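You operate a simulated robot arm through the tools that you are given. There is no shell and no other tool.

The job below is to be done with a simulated robot arm. You get a single attempt, and the scene is never put back.

JOB
Clip the net in the blue press twice with yellow clips.
Fine: change the clip box, the old one goes on the bench; none wasted; the press's tray ends pulled out with the net in it.
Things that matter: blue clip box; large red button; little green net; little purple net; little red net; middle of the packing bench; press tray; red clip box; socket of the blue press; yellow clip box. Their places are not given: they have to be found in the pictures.

The check looks at the end state, three seconds after you hand in, the way a careful person would. Anything else that was tipped, shoved, dropped, spilled or broken makes it a failure.

ROBOT AND FRAMES
A 7-joint arm with a two-finger parallel gripper, fixed in place. Base frame: the origin is at the foot of the arm, x ahead of it, y to its left, z up; the work surface is at about z = 880. Readings come in mm, rad, newtons and seconds.
Its first joint turns from -2.601 to 2.601 rad. Payload 3.43 kg.
The tool frame sits at the grasp point between the pads (the TCP): z along the fingers, y along the line on which they close. The tips reach 30 mm beyond it. The gripper opens to 94 mm. The fingers are 28 mm wide and 10 mm thick; the gripper's body (50 by 96 mm) begins 55 mm behind the TCP.
Orientation is told as [roll, pitch, yaw] about the base's x, y, z axes, in that order, counted from this pose: with the fingers straight down and closing along the base's y, the tool's x points along the base's -x, its y along +y and its z along -z.

CONTROLS
- The arm moves only by the tool move_arm. Its argument "deltas" is a list of rows, each a list of 2 entries, a list of its own where there are three numbers: the shift along the tool's x, y, z in mm, then the turn, a rotation vector about the tool's x, y, z in rad. In form: [[[tx, ty, tz], [rx, ry, rz]], ...]. A call has 1 to 20 rows; each row is the pose to reach, as a shift and turn from the pose commanded when the call began, along the tool's axes at that moment. "jaw" is the finger opening in mm, from 0 to 94, set as the call begins (left out, the last holds). Rows are played at 5 a second. More than 50 mm and 0.15 rad between two rows, or a gripper value outside its range, and nothing of the call is played. Where a pose cannot be reached the arm comes as near as it can. A force on the tool above 40 N (or 10 N above the force at the start of the call, whichever is more), or a blocked arm, ends the call early, and 0.2 s more pass. Each finger travels about 45 mm/s and halts on what it meets, pressing with about 28 N; the grip force reading is that of the motor and also rises with nothing between the fingers. The clock runs only during rows and for 0.2 s after the last one: add rows that repeat a pose to give the fingers time. It gives the time, the measured TCP pose, the force on the tool (base axes), the opening and the grip force at its end, in the units of the frame above (readings bear some noise), with the torque about the TCP (base axes, N m) and any sound that the robot's microphone picked up, and new pictures: "views" is both (left out), scene, wrist or none.
- Cameras (640 x 400 px; columns grow to the right, rows downward): "scene" is fixed at [401.8, -500, 1490.2]; the picture's right is [1.00, 0.05, 0.00], its down [0.01, -0.29, -0.96] and it looks along [-0.05, 0.96, -0.29] (base axes); focal length 323 px, centre (320, 200). "wrist" rides on the gripper at [76, 14, -102] in the tool frame; the picture's right is [-0.18, 0.98, 0.00], its down [-0.75, -0.14, -0.64] and it looks along [-0.63, -0.12, 0.77] (tool axes); focal length 243 px, centre (320, 200).
- locate(camera, pixels): for up to 12 pixels [column, row] of the newest picture of that camera ("zoom" is the newest enlarged one), the place [x, y, z] in the base frame of the surface seen there, good to about 2 mm. It takes no simulated time.
- inspect(camera, box): a new picture of the part [left, top, right, bottom] of that camera's present view, enlarged. It takes no simulated time.
- close_job(): hands the job in; it is judged then, once.

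Open the gripper and draw the arm clear of the work before you hand the job in, unless the task says otherwise.

The tools are called after "Call:" as a command line: name --argument value ..., lists and objects as JSON in quotes. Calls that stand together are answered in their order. move_arm: Moves the arm, as the interface text tells. Its arguments: {"type":"object","properties":{"deltas":{"type":"array","items":{"type":"array"}},"jaw":{"type":"number"},"views":{"type":"string","enum":["both","scene","wrist","none"]}},"required":["deltas"]} The other tools are called the same way: locate (camera, pixels) gives the place of the surface under pixels of a picture; inspect (camera, box) takes an enlarged picture of a part of a camera's view; close_job () hands the job in.

At the start:

```text
t: 0.0
position: [-100.6, 982.4, 1265.9]
tool_rot: [0.0, 0.001, -0.001]
wrist_force: [0.3, 0.5, -1.0]
ft_torque: [0.0, -0.01, 0.02]
finger_gap: 94.0
gripper_force: 0.1
```

scene: 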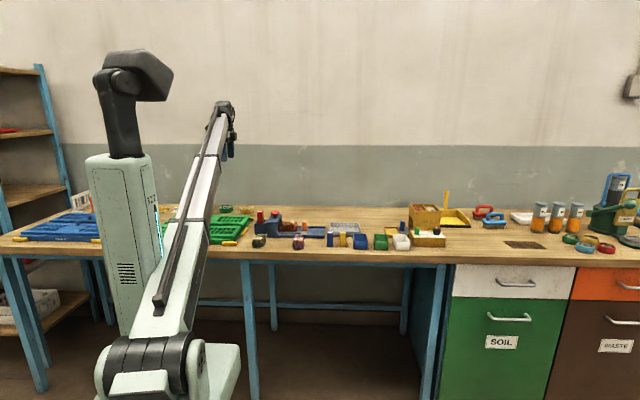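
wrist: 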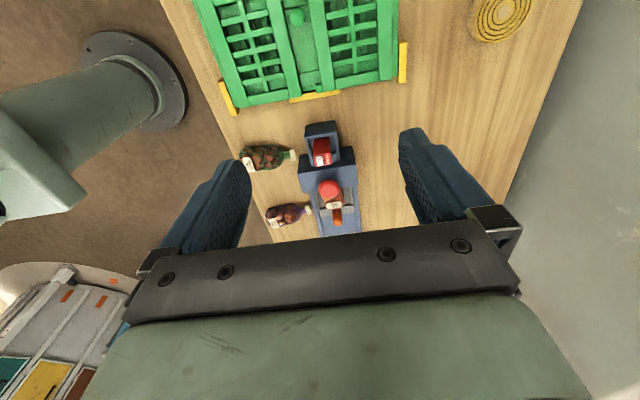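

The wrist view shows a blue press near (330,175) with a red clip box in it and nets nearby. I'll enlarge several parts of both views first.

Call:
inspect --camera "scene" --box '[230, 180, 460, 270]'

Call:
inspect --camera "wrist" --box '[220, 90, 420, 240]'

```text
2.78 times, centred on (345, 225) of scene
```

zoom: 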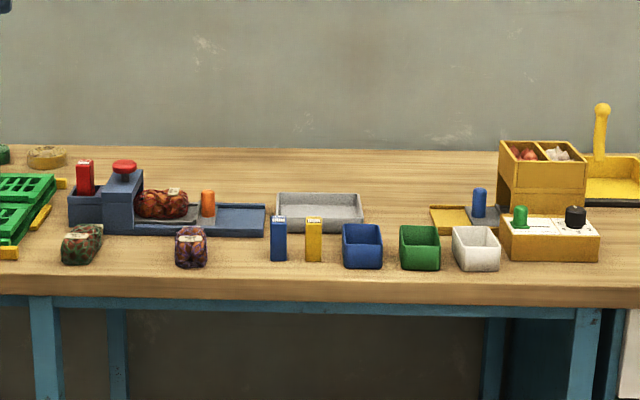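

```text
2.67 times, centred on (320, 165) of wrist
```

zoom: 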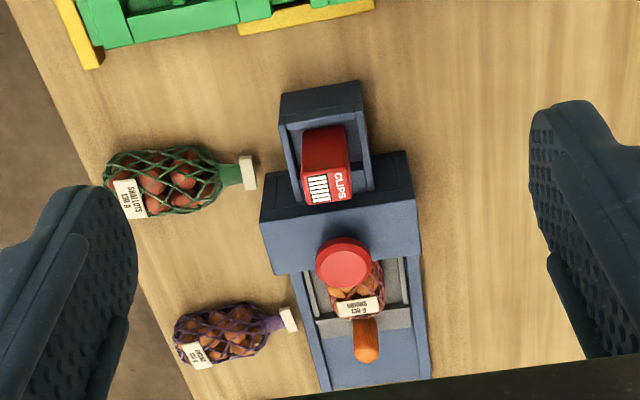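

The press has the red clip box at its left end, a button on top and a tray with an orange knob on the right. I'll look closer and locate key points.

Call:
inspect --camera "scene" --box '[245, 195, 365, 265]'

Call:
locate --camera "scene" --pixels '[[260, 217], [274, 212], [274, 225], [304, 255], [304, 250], [297, 222], [325, 233], [330, 262], [330, 258], [343, 260], [344, 257], [320, 262]]'

Call:
locate --camera "wrist" --pixels '[[321, 152], [329, 189], [335, 217], [321, 128], [305, 150], [340, 150], [300, 175], [355, 175], [270, 157], [290, 214], [297, 157], [312, 210]]'

```text
5.33 times, centred on (305, 230) of scene
```

zoom: 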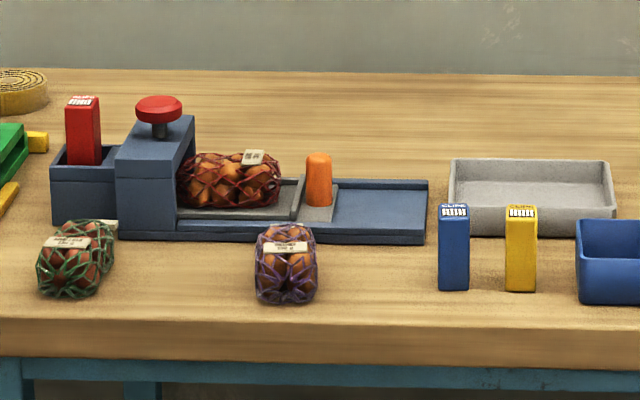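

```text
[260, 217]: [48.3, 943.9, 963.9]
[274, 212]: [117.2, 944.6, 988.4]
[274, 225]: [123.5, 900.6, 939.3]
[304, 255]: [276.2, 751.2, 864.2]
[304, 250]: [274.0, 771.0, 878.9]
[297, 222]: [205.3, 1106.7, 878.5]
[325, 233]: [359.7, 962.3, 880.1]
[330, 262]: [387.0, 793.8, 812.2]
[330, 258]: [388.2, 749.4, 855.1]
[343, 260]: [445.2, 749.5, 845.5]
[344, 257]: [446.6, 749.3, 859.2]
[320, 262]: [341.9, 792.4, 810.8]
```

```text
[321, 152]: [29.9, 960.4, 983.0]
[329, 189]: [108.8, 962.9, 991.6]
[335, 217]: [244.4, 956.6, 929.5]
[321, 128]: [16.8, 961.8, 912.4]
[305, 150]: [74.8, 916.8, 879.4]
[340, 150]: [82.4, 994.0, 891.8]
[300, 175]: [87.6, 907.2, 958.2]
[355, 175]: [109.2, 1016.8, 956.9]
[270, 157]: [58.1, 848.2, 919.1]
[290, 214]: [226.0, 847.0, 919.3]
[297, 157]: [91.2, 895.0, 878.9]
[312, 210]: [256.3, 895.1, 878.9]
```

I'll pin down the press geometry from the enlarged scene picture.

Call:
locate --camera "zoom" --pixels '[[158, 103], [83, 101], [83, 140], [60, 160], [118, 210], [155, 130], [190, 120], [318, 160], [318, 200], [428, 183], [428, 235], [300, 215]]'

Call:
locate --camera "zoom" --pixels '[[454, 211], [454, 280], [521, 211], [521, 280], [440, 285], [468, 285], [507, 285], [536, 285], [286, 240], [75, 250], [230, 175], [380, 205]]'

Call:
inspect --camera "scene" --box '[250, 200, 310, 240]'

```text
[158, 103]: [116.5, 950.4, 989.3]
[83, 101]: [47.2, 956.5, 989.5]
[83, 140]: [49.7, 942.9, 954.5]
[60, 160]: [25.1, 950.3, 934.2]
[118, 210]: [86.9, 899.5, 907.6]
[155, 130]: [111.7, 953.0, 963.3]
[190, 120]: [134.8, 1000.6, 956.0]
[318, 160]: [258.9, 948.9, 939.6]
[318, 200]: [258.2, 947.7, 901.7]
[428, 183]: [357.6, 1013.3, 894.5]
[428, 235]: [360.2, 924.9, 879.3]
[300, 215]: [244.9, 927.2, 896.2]
```

```text
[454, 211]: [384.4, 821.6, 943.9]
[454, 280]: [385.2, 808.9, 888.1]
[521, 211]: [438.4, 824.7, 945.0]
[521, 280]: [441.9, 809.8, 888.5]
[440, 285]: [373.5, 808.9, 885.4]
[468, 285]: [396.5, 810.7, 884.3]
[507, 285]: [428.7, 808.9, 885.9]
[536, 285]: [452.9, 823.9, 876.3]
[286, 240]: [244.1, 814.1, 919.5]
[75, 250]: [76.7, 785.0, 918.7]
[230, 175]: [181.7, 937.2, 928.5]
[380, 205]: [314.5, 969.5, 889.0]
```

```text
10.00 times, centred on (280, 220) of scene
```

zoom: 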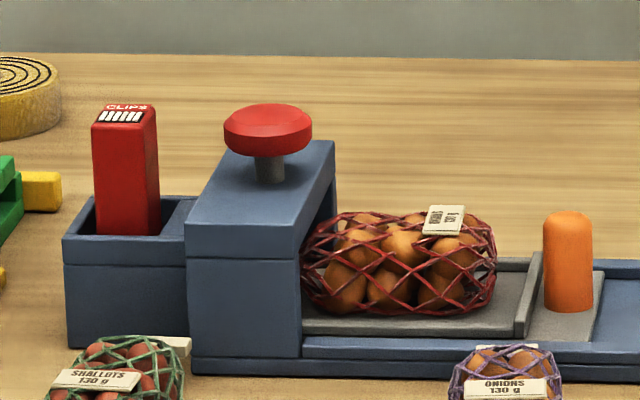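

I need accurate box outlines; I'll locate red box edges, the socket rim, the button edges and tray in this zoom.

Call:
locate --camera "zoom" --pixels '[[97, 150], [143, 150], [156, 150], [120, 122], [128, 105], [98, 122], [145, 122], [120, 220], [70, 245], [180, 245], [80, 215], [175, 205]]'

Call:
locate --camera "zoom" --pixels '[[228, 130], [308, 130], [268, 108], [268, 140], [268, 150], [268, 175], [320, 260], [440, 320], [520, 325], [530, 290], [570, 325], [570, 215]]'

Call:
inspect --camera "scene" --box '[310, 210, 370, 260]'

```text
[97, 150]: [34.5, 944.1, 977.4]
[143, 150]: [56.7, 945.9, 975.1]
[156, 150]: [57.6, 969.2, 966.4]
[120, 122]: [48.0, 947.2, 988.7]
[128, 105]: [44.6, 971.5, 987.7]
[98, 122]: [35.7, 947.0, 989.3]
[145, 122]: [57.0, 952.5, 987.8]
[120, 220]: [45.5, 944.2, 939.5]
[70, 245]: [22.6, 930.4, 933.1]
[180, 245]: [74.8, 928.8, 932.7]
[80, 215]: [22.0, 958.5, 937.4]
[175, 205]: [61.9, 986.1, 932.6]
```

```text
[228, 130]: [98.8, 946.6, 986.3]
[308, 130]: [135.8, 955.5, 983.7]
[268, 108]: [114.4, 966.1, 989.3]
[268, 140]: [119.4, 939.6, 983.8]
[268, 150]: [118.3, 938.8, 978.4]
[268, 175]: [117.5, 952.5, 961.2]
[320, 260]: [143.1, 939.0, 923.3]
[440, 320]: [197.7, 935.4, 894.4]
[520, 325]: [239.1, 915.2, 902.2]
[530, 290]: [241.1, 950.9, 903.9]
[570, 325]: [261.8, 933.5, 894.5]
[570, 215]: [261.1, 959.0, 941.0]
```

```text
8.00 times, centred on (340, 235) of scene
```

zoom: 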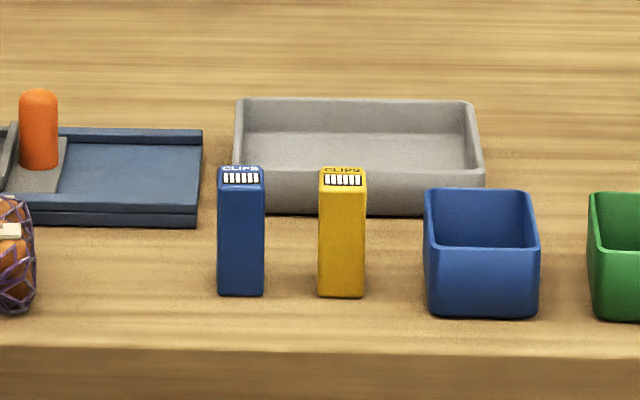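

Now I'll locate the yellow and blue boxes' edges and the free bench nearby.

Call:
locate --camera "zoom" --pixels '[[322, 220], [342, 220], [362, 220], [342, 187], [342, 169], [342, 290], [240, 220], [240, 168], [262, 220], [430, 280], [237, 205], [130, 290]]'

Call:
inspect --camera "scene" --box '[400, 180, 640, 270]'

```text
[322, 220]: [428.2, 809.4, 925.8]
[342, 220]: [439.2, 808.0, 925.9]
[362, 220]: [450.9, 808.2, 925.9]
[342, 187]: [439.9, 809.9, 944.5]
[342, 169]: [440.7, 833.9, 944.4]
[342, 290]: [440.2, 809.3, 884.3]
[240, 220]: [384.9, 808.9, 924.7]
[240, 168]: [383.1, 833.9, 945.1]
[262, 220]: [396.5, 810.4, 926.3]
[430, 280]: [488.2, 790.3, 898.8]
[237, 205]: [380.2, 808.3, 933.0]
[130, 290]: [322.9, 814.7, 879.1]
```

```text
2.67 times, centred on (520, 225) of scene
```

zoom: 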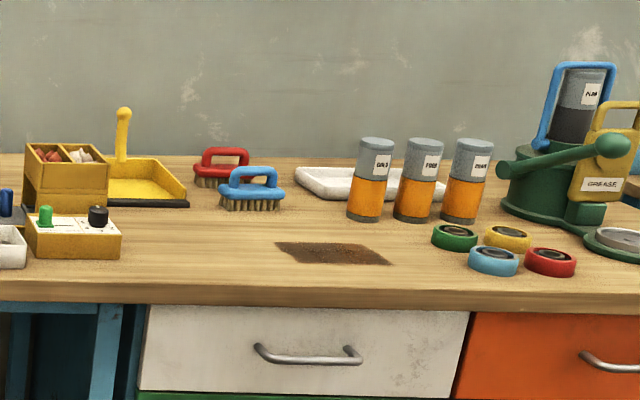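

Red box centre ≈ (46, 958), top z 989; yellow box centre ≈ (440, 822), top z 945. I'll move above the red box, staying high, and look from the wrist.

Call:
move_arm --deltas '[[[-30, -5, 20], [0, 0, 0]], [[-60, -10, 40], [0, 0, 0]], [[-90, -15, 60], [0, 0, 0]], [[-120, -20, 80], [0, 0, 0]], [[-146.6, -24, 116], [0, 0, 0]], [[-146.6, -24, 116], [0, 0, 0]]]' --jaw 60

```text
t: 1.4
position: [45.0, 959.3, 1147.9]
tool_rot: [0.001, 0.0, 0.0]
wrist_force: [-0.7, -0.7, -0.3]
ft_torque: [0.02, 0.0, 0.03]
finger_gap: 59.9
gripper_force: 0.0
```

scene: 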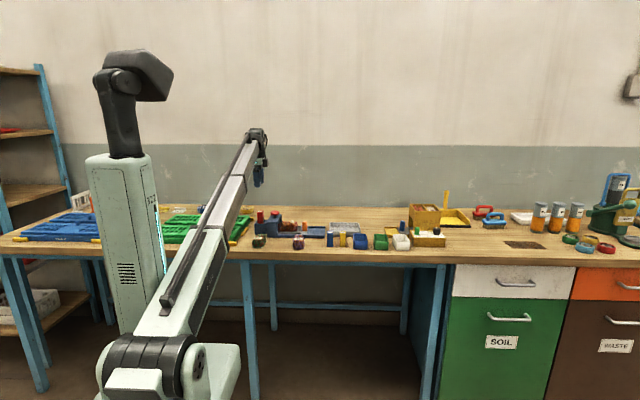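
wrist: 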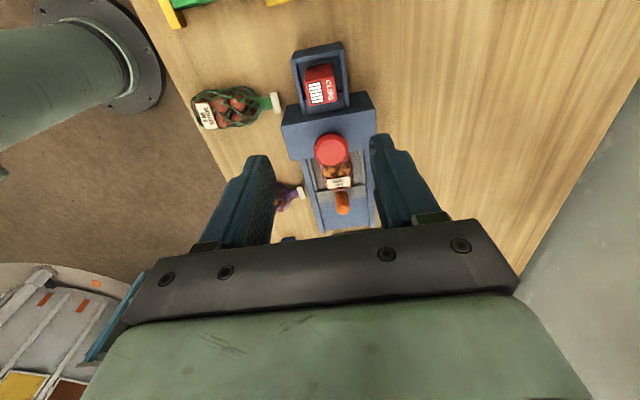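

The red box's top is at (320,88) in the wrist picture. I'll enlarge to refine its centre, the socket and the tray/net.

Call:
inspect --camera "wrist" --box '[260, 30, 400, 240]'

Call:
inspect --camera "wrist" --box '[270, 30, 390, 120]'

```text
1.90 times, centred on (330, 135) of wrist
```

zoom: 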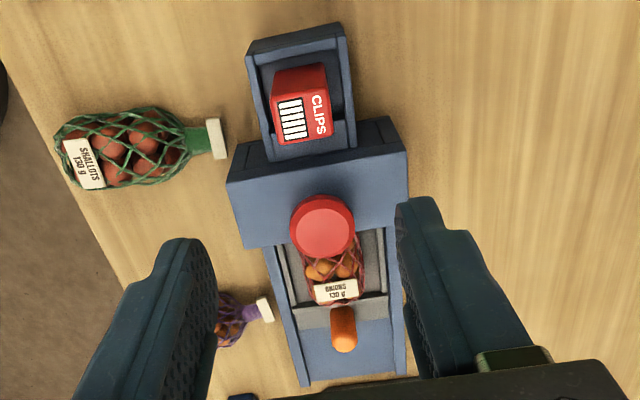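

```text
4.44 times, centred on (330, 75) of wrist
```

zoom: 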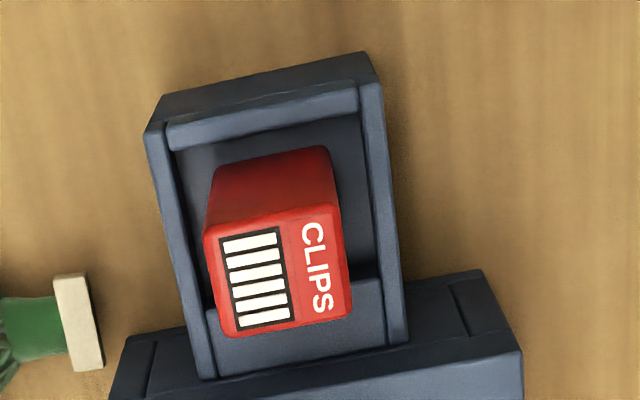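

I'll locate the box's top corners and the socket's walls and floor.

Call:
locate --camera "zoom" --pixels '[[212, 235], [325, 212], [343, 308], [228, 328], [275, 270], [200, 180], [345, 150], [355, 230], [200, 270], [300, 345], [375, 230], [185, 270]]'

Call:
locate --camera "zoom" --pixels '[[270, 105], [280, 150], [190, 165], [360, 270], [360, 320], [230, 350], [160, 160], [370, 100], [215, 370], [405, 320], [250, 380], [180, 140]]'

```text
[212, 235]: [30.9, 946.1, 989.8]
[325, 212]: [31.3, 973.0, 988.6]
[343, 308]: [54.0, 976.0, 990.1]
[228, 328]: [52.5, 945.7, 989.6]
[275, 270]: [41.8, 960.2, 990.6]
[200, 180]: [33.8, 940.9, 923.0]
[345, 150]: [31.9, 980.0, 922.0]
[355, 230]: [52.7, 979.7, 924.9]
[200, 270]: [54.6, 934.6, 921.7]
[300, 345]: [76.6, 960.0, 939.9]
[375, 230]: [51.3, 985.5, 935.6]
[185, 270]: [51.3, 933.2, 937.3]
```

```text
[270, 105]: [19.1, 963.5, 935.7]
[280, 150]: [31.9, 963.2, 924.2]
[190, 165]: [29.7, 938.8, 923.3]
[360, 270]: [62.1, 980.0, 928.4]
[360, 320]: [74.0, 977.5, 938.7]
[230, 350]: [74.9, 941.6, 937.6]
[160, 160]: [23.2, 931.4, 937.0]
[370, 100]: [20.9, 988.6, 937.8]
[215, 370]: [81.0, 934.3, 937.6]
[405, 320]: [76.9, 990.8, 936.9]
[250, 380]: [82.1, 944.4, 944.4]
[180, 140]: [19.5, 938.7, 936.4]
```

Box top centre ≈ (44, 960), socket rim z 937, floor z 923. I descend to TCP z 972 (tips at 942) around the box, fingers on its y sides.

Call:
move_arm --deltas '[[[1, 0.7, 45], [0, 0, 0]], [[1, 0.7, 90], [0, 0, 0]], [[1, 0.7, 130], [0, 0, 0]], [[1, 0.7, 155], [0, 0, 0]], [[1, 0.7, 175], [0, 0, 0]], [[1, 0.7, 175], [0, 0, 0]]]' --jaw 60

```text
t: 2.8
position: [43.6, 958.4, 974.2]
tool_rot: [-0.002, 0.001, 0.0]
wrist_force: [-1.3, 0.4, 0.1]
ft_torque: [-0.02, -0.01, -0.03]
finger_gap: 60.0
gripper_force: 0.0
```

scene: 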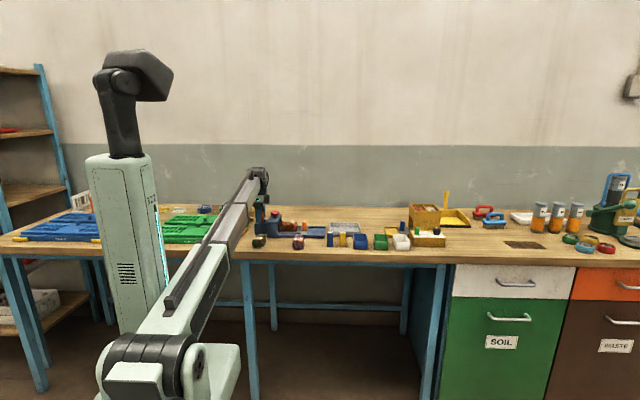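
wrist: 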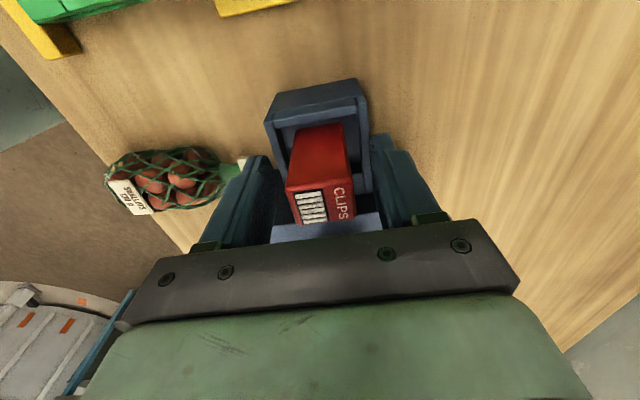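

The box is between the fingers at (320,175). I close the jaw and hold.

Call:
move_arm --deltas '[[[0, 0, 0], [0, 0, 0]], [[0, 0, 0], [0, 0, 0]], [[0, 0, 0], [0, 0, 0]], [[0, 0, 0], [0, 0, 0]], [[0, 0, 0], [0, 0, 0]]]' --jaw 10 --views "wrist"

```text
t: 4.0
position: [45.2, 959.2, 974.0]
tool_rot: [0.0, 0.001, 0.002]
wrist_force: [-0.4, 0.5, 0.9]
ft_torque: [0.02, -0.01, 0.0]
finger_gap: 35.5
gripper_force: 27.8
```

wrist: 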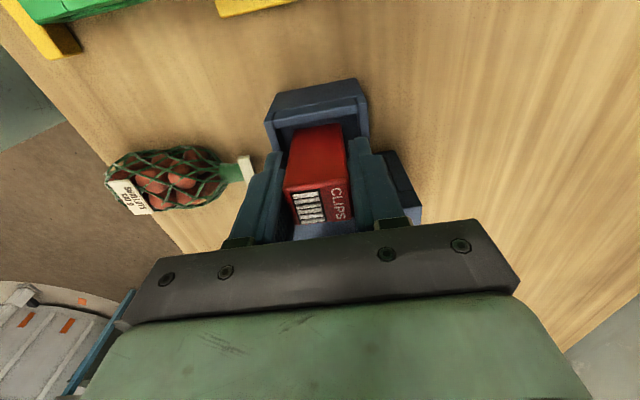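

Gripped at 35.5 mm with 27.8 N. I lift straight up out of the socket.

Call:
move_arm --deltas '[[[0, 0, -10], [0, 0, 0]], [[0, 0, -25], [0, 0, 0]], [[0, 0, -50], [0, 0, 0]], [[0, 0, -80], [0, 0, 0]], [[0, 0, -110], [0, 0, 0]], [[0, 0, -110], [0, 0, 0]]]'

```text
t: 5.4
position: [45.4, 958.9, 1084.4]
tool_rot: [0.001, 0.0, 0.0]
wrist_force: [0.6, -0.2, 0.0]
ft_torque: [0.01, 0.02, 0.02]
finger_gap: 35.6
gripper_force: 28.3
```

scene: 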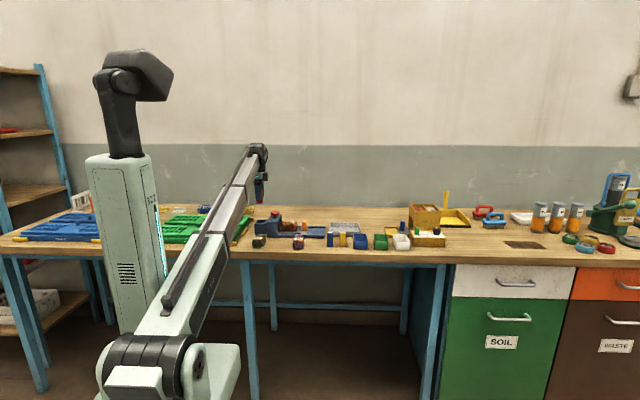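
wrist: 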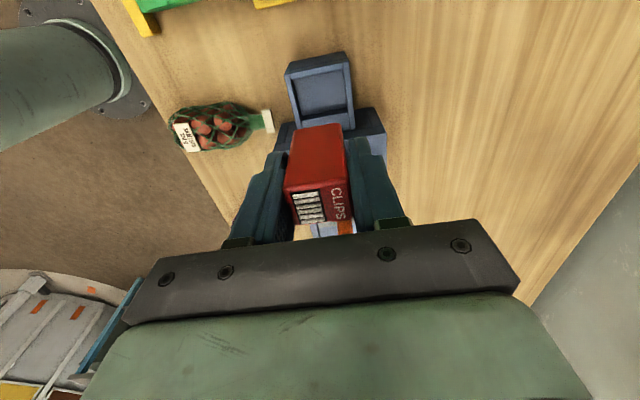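

The box is out and the empty socket shows at (322,90). I'll locate the well's edges before going on.

Call:
inspect --camera "wrist" --box '[270, 40, 390, 130]'

```text
4.44 times, centred on (330, 85) of wrist
```

zoom: 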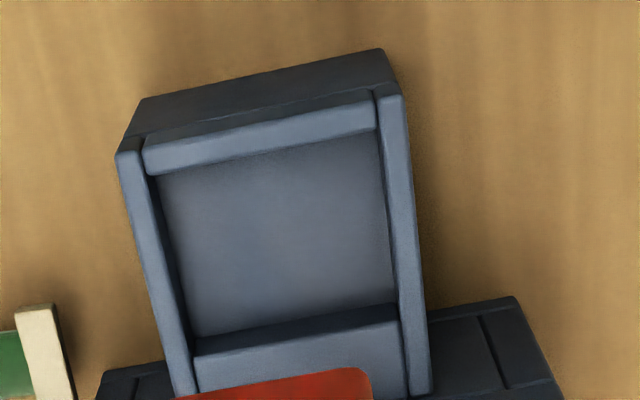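

Call:
locate --camera "zoom" --pixels '[[260, 150], [260, 130], [260, 165], [290, 315], [290, 345], [270, 240], [160, 240], [180, 240], [395, 220], [380, 220], [410, 220], [140, 240]]'

```text
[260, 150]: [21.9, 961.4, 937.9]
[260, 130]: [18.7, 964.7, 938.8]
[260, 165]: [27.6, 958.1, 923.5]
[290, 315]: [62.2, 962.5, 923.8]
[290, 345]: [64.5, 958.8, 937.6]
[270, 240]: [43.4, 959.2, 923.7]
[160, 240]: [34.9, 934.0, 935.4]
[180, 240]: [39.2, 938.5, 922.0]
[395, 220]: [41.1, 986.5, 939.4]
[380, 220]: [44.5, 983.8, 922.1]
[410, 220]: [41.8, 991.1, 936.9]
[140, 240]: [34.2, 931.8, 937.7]
```

The well is x 24–63, y 936–984, centre (43.5, 960). Now I carry the red box to a clear bench spot at (315, 830), between the purple net and the blue box.

Call:
move_arm --deltas '[[[-38, -18, 0], [0, 0, 0]], [[-76, -36, 0], [0, 0, 0]], [[-114, -54, 0], [0, 0, 0]], [[-152, -72, 0], [0, 0, 0]], [[-190, -90, 0], [0, 0, 0]], [[-230, -110, 0], [0, 0, 0]], [[-269.6, -128.9, 0], [0, 0, 0]], [[-269.6, -128.9, 40], [0, 0, 0]], [[-269.6, -128.9, 80], [0, 0, 0]], [[-269.6, -128.9, 120], [0, 0, 0]], [[-269.6, -128.9, 120], [0, 0, 0]]]'

```text
t: 7.8
position: [313.5, 830.0, 964.8]
tool_rot: [0.001, -0.001, 0.001]
wrist_force: [0.2, 0.1, 0.1]
ft_torque: [-0.01, -0.01, 0.0]
finger_gap: 35.3
gripper_force: 28.0
```

scene: 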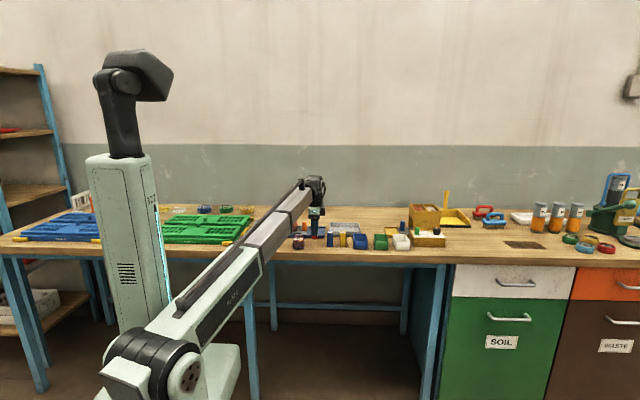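
wrist: 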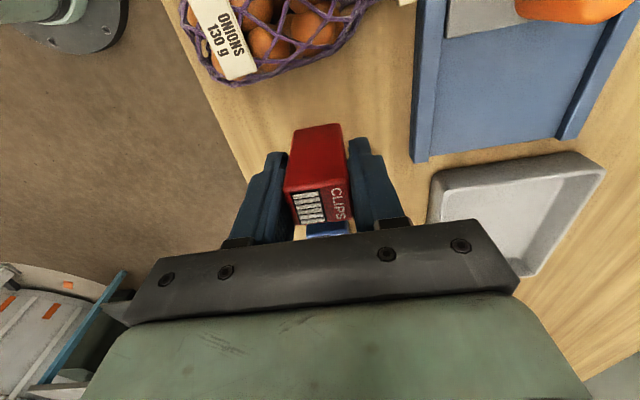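

Clear on all sides. I lower slowly to about TCP z 930 so the box foot meets the bench.

Call:
move_arm --deltas '[[[0, 0, 15], [0, 0, 0]], [[0, 0, 25], [0, 0, 0]], [[0, 0, 30], [0, 0, 0]], [[0, 0, 32], [0, 0, 0]], [[0, 0, 34], [0, 0, 0]], [[0, 0, 34], [0, 0, 0]]]'

```text
t: 9.2
position: [314.7, 830.5, 930.0]
tool_rot: [0.001, 0.0, 0.0]
wrist_force: [0.2, 0.5, -0.1]
ft_torque: [-0.02, -0.01, -0.03]
finger_gap: 35.4
gripper_force: 28.5
```

scene: 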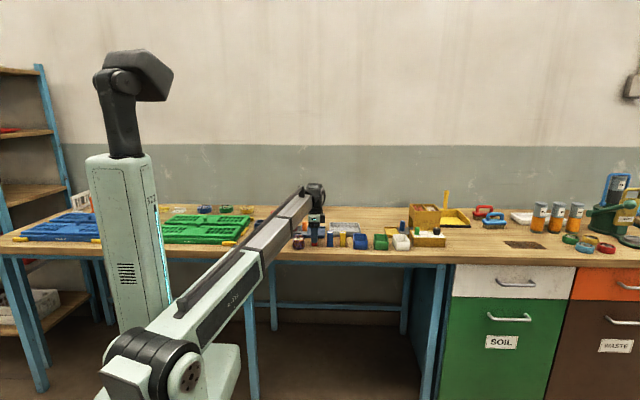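
wrist: 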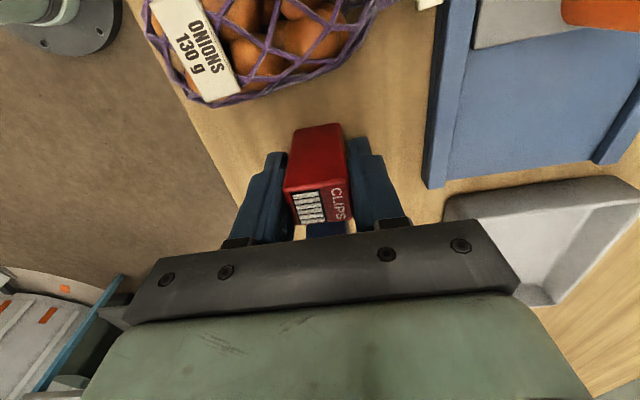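

No contact yet; I creep down further in half-millimetre steps.

Call:
move_arm --deltas '[[[0, 0, 0.5], [0, 0, 0]], [[0, 0, 1], [0, 0, 0]], [[0, 0, 1.5], [0, 0, 0]], [[0, 0, 1.5], [0, 0, 0]]]' --views "scene"

Call:
inspect --camera "scene" --box '[290, 215, 350, 260]'

```text
t: 10.2
position: [313.5, 831.0, 930.3]
tool_rot: [0.002, 0.002, -0.002]
wrist_force: [2.3, 2.0, 20.8]
ft_torque: [0.02, -0.06, 0.03]
finger_gap: 35.5
gripper_force: 27.9
```

scene: 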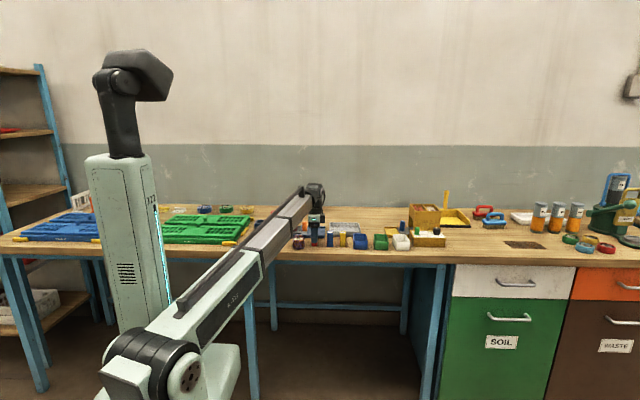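

```text
8.89 times, centred on (320, 238) of scene
```

zoom: 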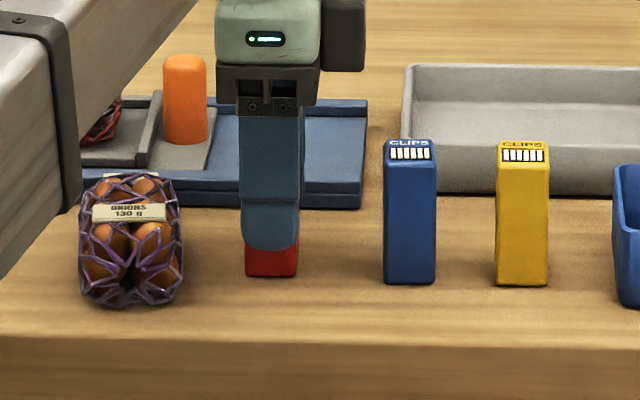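

Contact (20.8 N upward). I ease off 1 mm and open the fingers to 60, then rise.

Call:
move_arm --deltas '[[[0, 0, -1], [0, 0, 0]], [[0, 0, -1], [0, 0, 0]], [[0, 0, -1], [0, 0, 0]], [[0, 0, -1], [0, 0, 0]]]' --jaw 58 --views "wrist"

Call:
move_arm --deltas '[[[0, 0, -20], [0, 0, 0]], [[0, 0, -50], [0, 0, 0]], [[0, 0, -80], [0, 0, 0]], [[0, 0, -110], [0, 0, 0]], [[0, 0, -110], [0, 0, 0]]]' --jaw 58

```text
t: 11.2
position: [313.3, 830.8, 930.6]
tool_rot: [-0.001, 0.001, 0.0]
wrist_force: [0.1, -0.5, -1.0]
ft_torque: [-0.01, 0.01, -0.02]
finger_gap: 58.0
gripper_force: 0.0
```

wrist: 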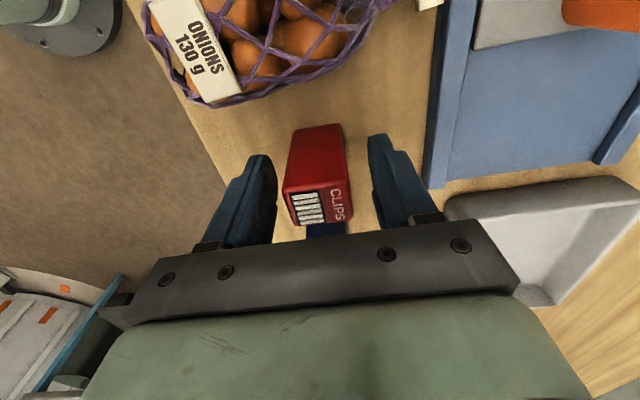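

```text
t: 12.4
position: [313.9, 830.5, 1040.1]
tool_rot: [-0.002, -0.001, 0.0]
wrist_force: [-0.4, 0.3, -0.9]
ft_torque: [0.01, -0.02, -0.01]
finger_gap: 58.3
gripper_force: 0.0
```

scene: 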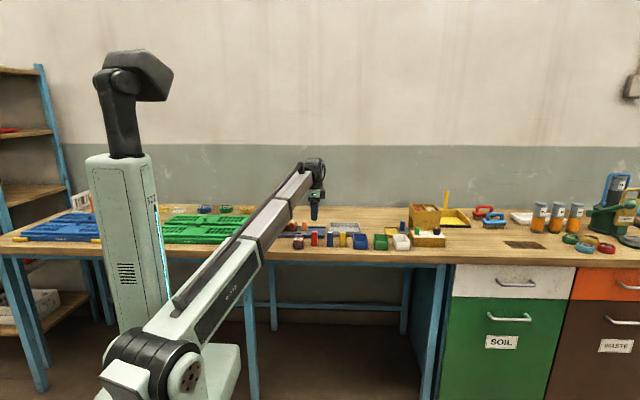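
wrist: 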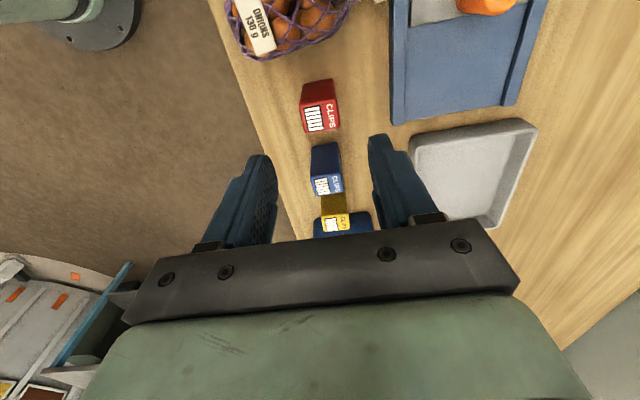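

The red box stands upright. Now I move above the yellow box at about (440, 826), staying at z 1040.

Call:
move_arm --deltas '[[[-42, -1.5, 0], [0, 0, 0]], [[-84, -3, 0], [0, 0, 0]], [[-126.5, -4.5, 0], [0, 0, 0]], [[-126.5, -4.5, 0], [0, 0, 0]]]'

Call:
inspect --camera "wrist" --box '[250, 40, 410, 170]'

```text
t: 13.4
position: [441.2, 825.7, 1039.3]
tool_rot: [0.0, 0.0, 0.0]
wrist_force: [-0.3, 1.3, -0.4]
ft_torque: [-0.01, 0.03, 0.0]
finger_gap: 58.1
gripper_force: 0.1
```

scene: 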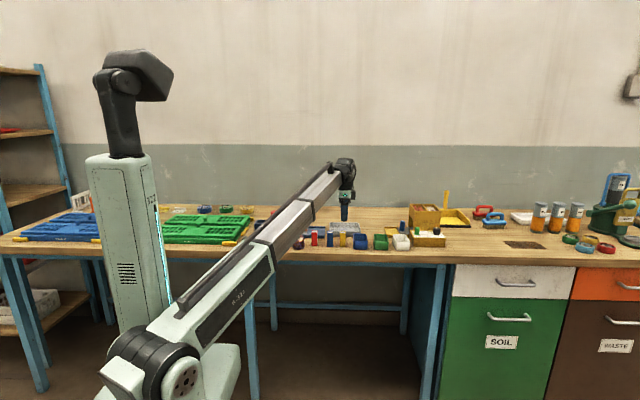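
wrist: 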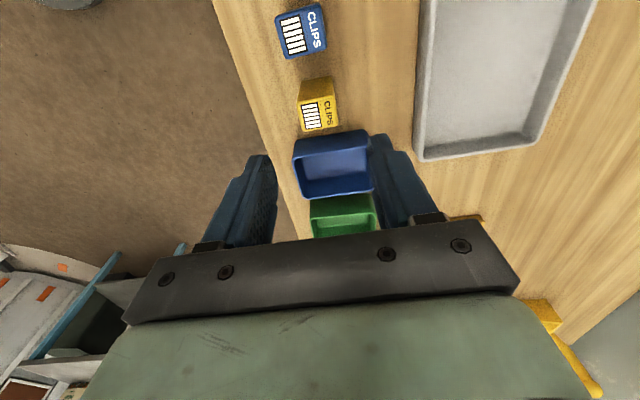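

```text
3.08 times, centred on (330, 105) of wrist
```

zoom: 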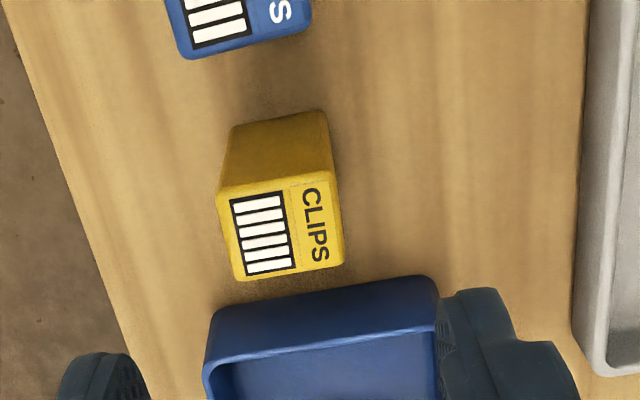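

Call:
locate --camera "zoom" --pixels '[[222, 198], [330, 180], [340, 260], [238, 272], [280, 228], [280, 120], [300, 310], [215, 330], [430, 285], [280, 50], [320, 330], [228, 150]]'

```text
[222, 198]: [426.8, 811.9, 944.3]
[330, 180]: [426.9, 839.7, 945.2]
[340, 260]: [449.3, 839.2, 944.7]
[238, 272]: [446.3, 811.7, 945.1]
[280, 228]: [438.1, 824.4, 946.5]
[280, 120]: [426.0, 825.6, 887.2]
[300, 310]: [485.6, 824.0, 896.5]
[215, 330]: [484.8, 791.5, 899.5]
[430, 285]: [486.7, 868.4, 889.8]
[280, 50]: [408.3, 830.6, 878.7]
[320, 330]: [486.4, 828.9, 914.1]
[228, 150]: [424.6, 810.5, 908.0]
```

Yellow centre ≈ (439.5, 826); the blue bin starts at x 485, blue box ends at 398 – clear. Descend to TCP z 930 and then close.

Call:
move_arm --deltas '[[[1.2, 0.3, 40], [0, 0, 0]], [[1.2, 0.3, 75], [0, 0, 0]], [[1.2, 0.3, 95], [0, 0, 0]], [[1.2, 0.3, 109], [0, 0, 0]], [[1.2, 0.3, 109], [0, 0, 0]]]' --jaw 58 --views "wrist"

Call:
move_arm --deltas '[[[0, 0, 0], [0, 0, 0]], [[0, 0, 0], [0, 0, 0]], [[0, 0, 0], [0, 0, 0]], [[0, 0, 0], [0, 0, 0]], [[0, 0, 0], [0, 0, 0]]]' --jaw 10 --views "wrist"

```text
t: 14.6
position: [438.1, 827.0, 930.2]
tool_rot: [-0.001, -0.001, -0.001]
wrist_force: [0.0, -0.1, 0.3]
ft_torque: [-0.04, 0.02, 0.02]
finger_gap: 57.9
gripper_force: 0.0
```

wrist: 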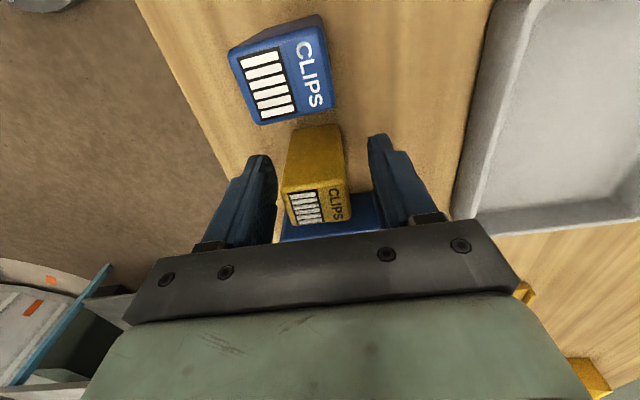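

```text
t: 15.8
position: [438.3, 826.3, 930.6]
tool_rot: [0.001, 0.001, 0.001]
wrist_force: [-0.7, -0.6, 0.4]
ft_torque: [0.01, 0.01, 0.0]
finger_gap: 35.4
gripper_force: 28.2
```

wrist: 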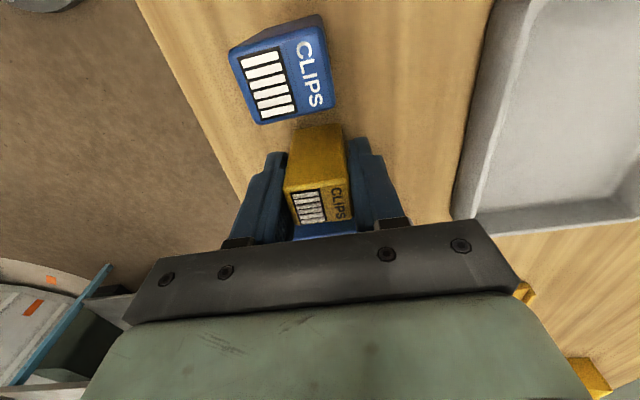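

Gripped at 35.4 mm, 28 N. I lift 155 mm and carry it to above the socket.

Call:
move_arm --deltas '[[[0, 0, -15], [0, 0, 0]], [[0, 0, -50], [0, 0, 0]], [[0, 0, -90], [0, 0, 0]], [[0, 0, -125], [0, 0, 0]], [[0, 0, -155], [0, 0, 0]], [[40, 13.5, -155], [0, 0, 0]], [[80, 27, -155], [0, 0, 0]], [[120, 40.5, -155], [0, 0, 0]], [[160, 54, -155], [0, 0, 0]], [[200, 67.5, -155], [0, 0, 0]], [[240, 81, -155], [0, 0, 0]], [[280, 94.5, -155], [0, 0, 0]], [[320, 108, -155], [0, 0, 0]], [[360, 121.5, -155], [0, 0, 0]], [[394.3, 133.5, -155], [0, 0, 0]], [[394.3, 133.5, -155], [0, 0, 0]]]'

Call:
inspect --camera "scene" --box '[245, 180, 365, 265]'

```text
t: 19.2
position: [44.8, 960.4, 1086.4]
tool_rot: [-0.001, 0.001, -0.002]
wrist_force: [-0.1, 0.2, 0.3]
ft_torque: [0.0, -0.02, -0.01]
finger_gap: 35.4
gripper_force: 28.0
```

scene: 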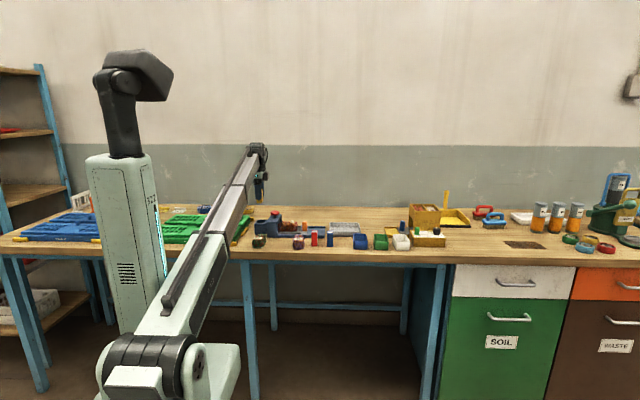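
wrist: 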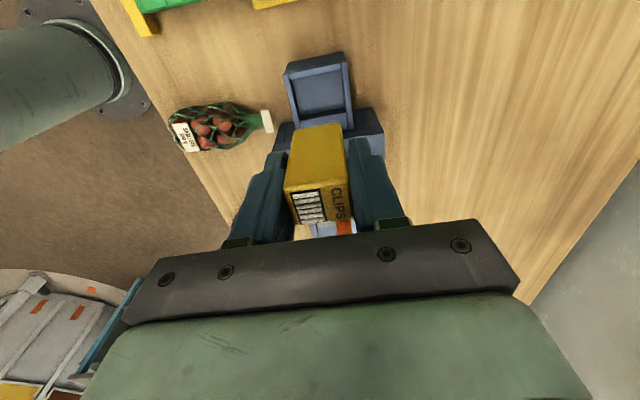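

```text
4.71 times, centred on (305, 222) of scene
```

zoom: 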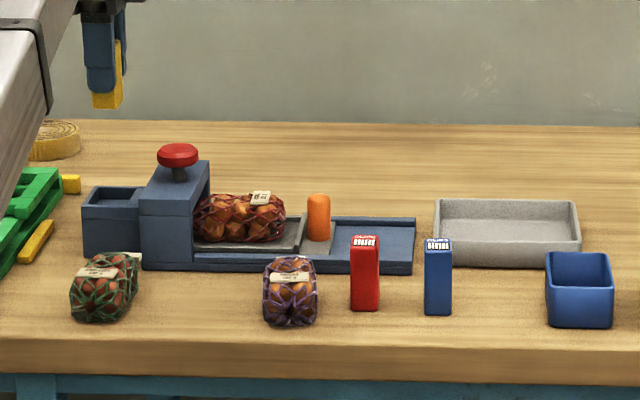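

Aligned over the socket. I descend to just above the floor (box foot enters at TCP z ≈ 988) then creep.

Call:
move_arm --deltas '[[[0.8, 0, 40], [0, 0, 0]], [[0.8, 0, 75], [0, 0, 0]], [[0.8, 0, 90], [0, 0, 0]], [[0.8, 0, 98], [0, 0, 0]], [[0.8, 0, 104], [0, 0, 0]], [[0.8, 0, 109], [0, 0, 0]], [[0.8, 0, 110.5], [0, 0, 0]], [[0.8, 0, 111.5], [0, 0, 0]], [[0.8, 0, 111.5], [0, 0, 0]]]'

```text
t: 21.2
position: [42.9, 959.3, 974.0]
tool_rot: [-0.001, 0.0, 0.0]
wrist_force: [0.2, -0.8, 0.4]
ft_torque: [-0.04, 0.0, -0.02]
finger_gap: 35.5
gripper_force: 27.7
```

scene: 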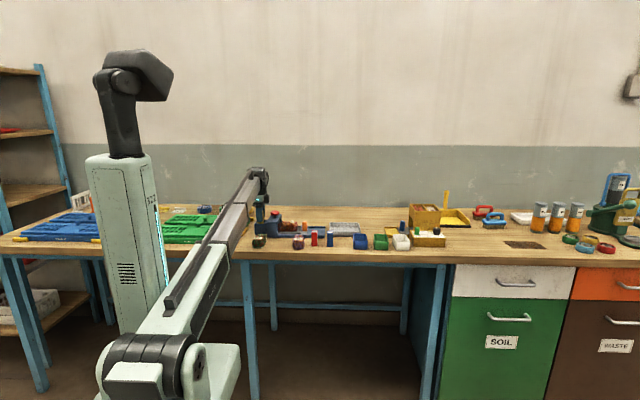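
wrist: 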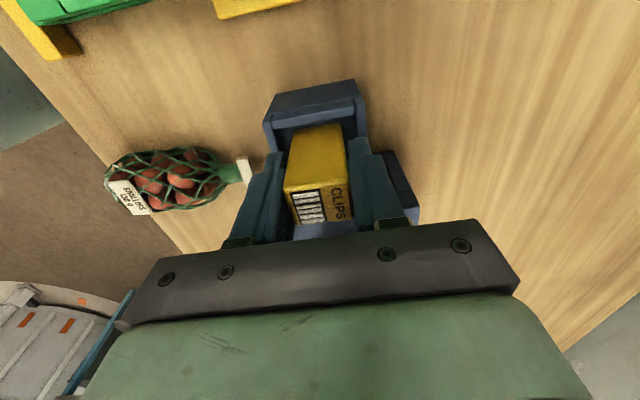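

The box is in the socket, foot nearly on the floor. I creep down to feel contact.

Call:
move_arm --deltas '[[[0, 0, 0.5], [0, 0, 0]], [[0, 0, 1], [0, 0, 0]], [[0, 0, 1.5], [0, 0, 0]], [[0, 0, 1.5], [0, 0, 0]]]' --views "none"

```text
t: 22.2
position: [44.4, 960.0, 974.5]
tool_rot: [0.004, 0.0, 0.0]
wrist_force: [0.3, 2.7, 22.9]
ft_torque: [0.07, 0.01, 0.02]
finger_gap: 35.4
gripper_force: 28.0
```

Seated with 22.9 N contact. I ease off 1 mm, release, and rise.

Call:
move_arm --deltas '[[[0, 0, -1], [0, 0, 0]], [[0, 0, -1], [0, 0, 0]], [[0, 0, -1], [0, 0, 0]], [[0, 0, -1], [0, 0, 0]]]' --jaw 58 --views "none"

Call:
move_arm --deltas '[[[0, 0, -15], [0, 0, 0]], [[0, 0, -40], [0, 0, 0]], [[0, 0, -80], [0, 0, 0]], [[0, 0, -110], [0, 0, 0]], [[0, 0, -140], [0, 0, 0]], [[0, 0, -140], [0, 0, 0]]]' --jaw 58

Call:
inspect --camera "wrist" --box '[260, 40, 400, 240]'

Call:
inspect --camera "scene" --box '[250, 195, 320, 245]'

```text
t: 23.2
position: [44.8, 959.6, 974.1]
tool_rot: [0.001, 0.0, 0.0]
wrist_force: [-0.6, -0.9, 0.6]
ft_torque: [-0.02, 0.0, 0.04]
finger_gap: 57.8
gripper_force: 0.1
```

```text
t: 24.6
position: [44.0, 958.8, 1113.8]
tool_rot: [0.001, -0.001, 0.0]
wrist_force: [-0.1, 0.6, -0.3]
ft_torque: [0.0, 0.01, 0.0]
finger_gap: 57.8
gripper_force: 0.0
```

scene: 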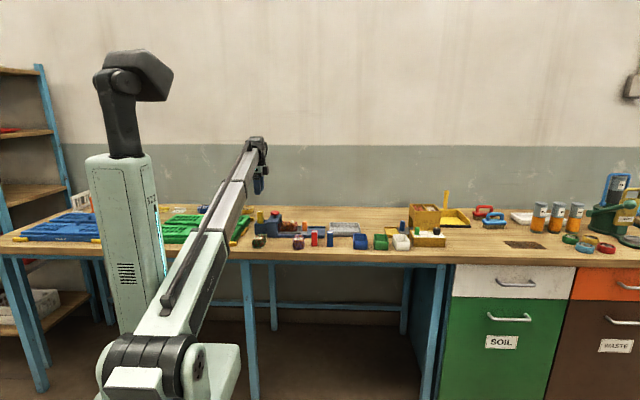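
wrist: 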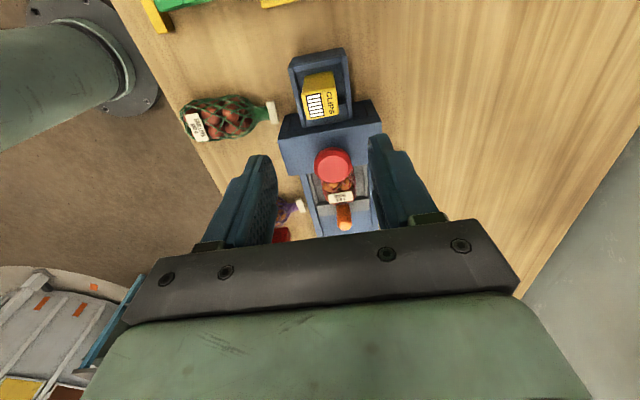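

```text
2.00 times, centred on (330, 140) of wrist
```

zoom: 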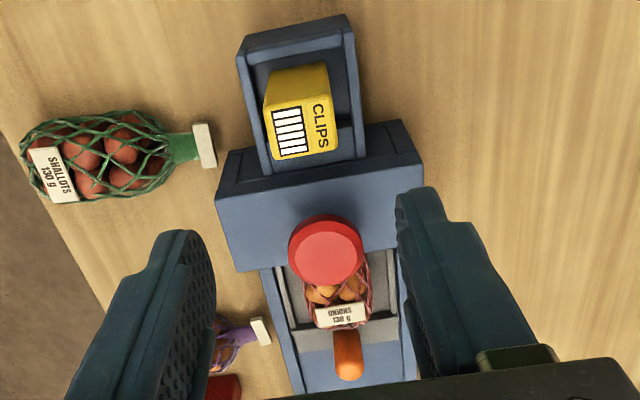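

```text
8.00 times, centred on (285, 220) of scene
```

zoom: 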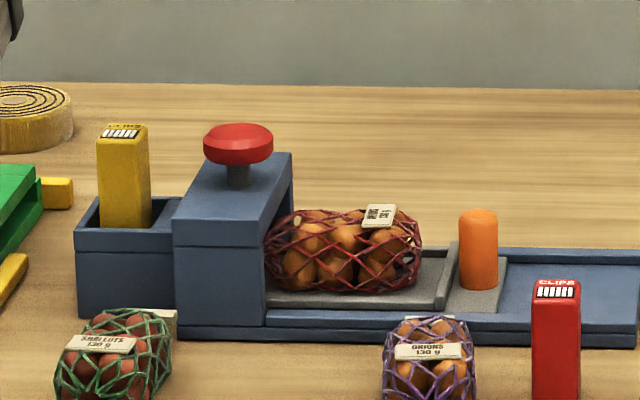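

The yellow box is seated with label orientation as before. Next I want to see into the press throat, so I turn the wrist (+yaw) while moving out over the bench front at safe height.

Call:
move_arm --deltas '[[[-36, -10, -4], [0, 0, -0.14]], [[-72, -20, -8], [0, 0, -0.28]], [[-108, -30, -12], [0, 0, -0.42]], [[-144, -40, -16], [0, 0, -0.56]], [[-180, -50, -20], [0, 0, -0.7]], [[-216, -60, -24], [0, 0, -0.84]], [[-252, -70, -28], [0, 0, -0.98]], [[-286, -79, -30], [0, 0, -1.12]], [[-286, -79, -30], [0, 0, -1.26]], [[-286, -79, -30], [0, 0, -1.4]], [[-286, -79, -30], [0, 0, -1.5708]], [[-286, -79, -30], [0, 0, -1.5708]]]' --jaw 58

```text
refused: row 11 steps farther than a row can; nothing moved
```

Row 11 exceeded the turn limit (0.17); I respace the last turns.

Call:
move_arm --deltas '[[[-36, -10, -4], [0, 0, -0.14]], [[-72, -20, -8], [0, 0, -0.28]], [[-108, -30, -12], [0, 0, -0.42]], [[-144, -40, -16], [0, 0, -0.56]], [[-180, -50, -20], [0, 0, -0.7]], [[-216, -60, -24], [0, 0, -0.84]], [[-252, -70, -28], [0, 0, -0.98]], [[-286, -79, -30], [0, 0, -1.12]], [[-286, -79, -30], [0, 0, -1.26]], [[-286, -79, -30], [0, 0, -1.4]], [[-286, -79, -30], [0, 0, -1.5]], [[-286, -79, -30], [0, 0, -1.5708]], [[-286, -79, -30], [0, 0, -1.5708]]]' --jaw 58

```text
t: 27.4
position: [330.2, 879.8, 1143.3]
tool_rot: [-0.001, 0.0, 1.57]
wrist_force: [0.8, -0.5, 0.0]
ft_torque: [0.0, 0.0, 0.0]
finger_gap: 57.9
gripper_force: 0.1
```

scene: 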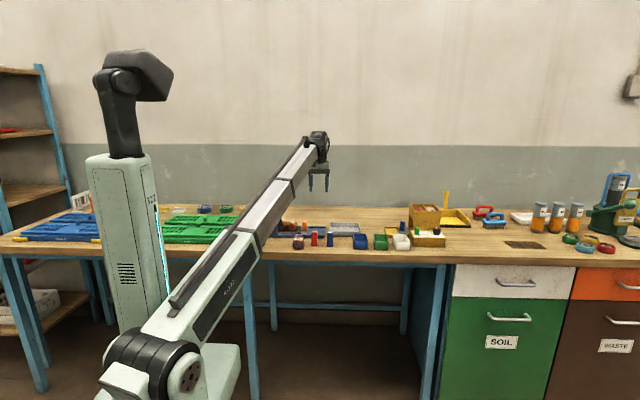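
wrist: 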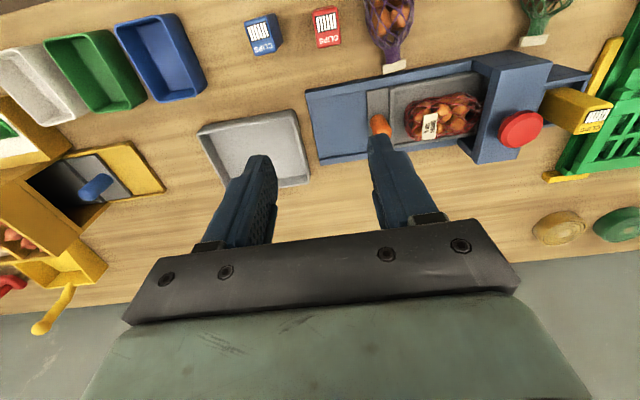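

Wrist now looks toward +y; press at (480,105). I turn further so the camera looks toward −x into the throat.

Call:
move_arm --deltas '[[[0, 0, 15], [0, 0, -0.14]], [[0, 0, 30], [0, 0, -0.28]], [[0, 0, 45], [0, 0, -0.42]], [[0, 0, 60], [0, 0, -0.56]], [[0, 0, 75], [0, 0, -0.7]], [[0, 0, 90], [0, 0, -0.84]], [[0, 0, 100], [0, 0, -0.98]], [[0, 0, 110], [0, 0, -1.12]], [[0, 0, 110], [0, 0, -1.26]], [[0, 0, 110], [0, 0, -1.26]]]' --jaw 58

Call:
inspect --camera "wrist" --box '[240, 0, 480, 150]'

```text
t: 29.6
position: [329.9, 879.3, 1034.8]
tool_rot: [-0.001, -0.002, 2.83]
wrist_force: [0.0, 1.4, 0.5]
ft_torque: [-0.02, 0.0, 0.01]
finger_gap: 58.2
gripper_force: 0.0
```

scene: 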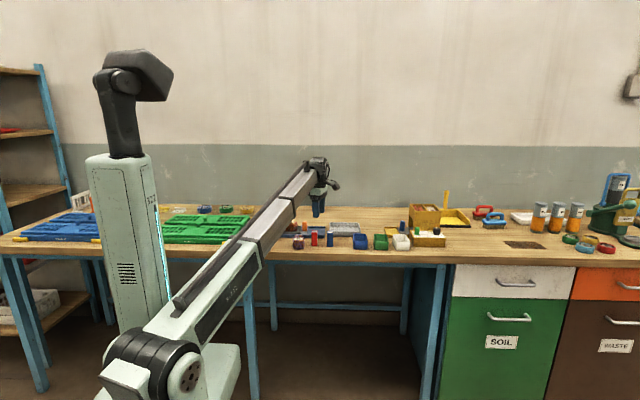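
wrist: 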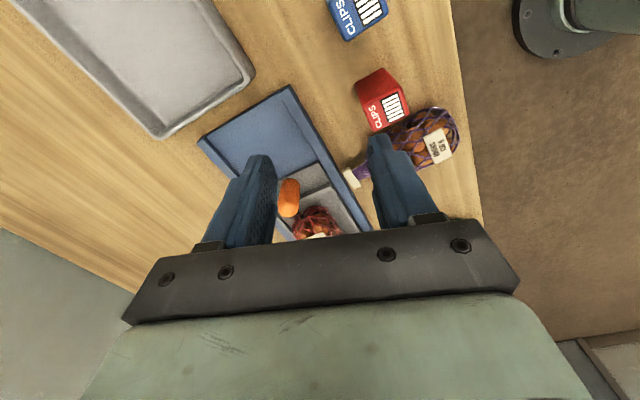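

```text
2.67 times, centred on (360, 75) of wrist
```

zoom: 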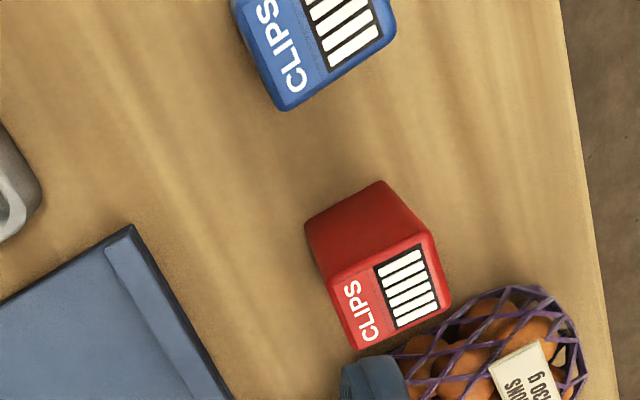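

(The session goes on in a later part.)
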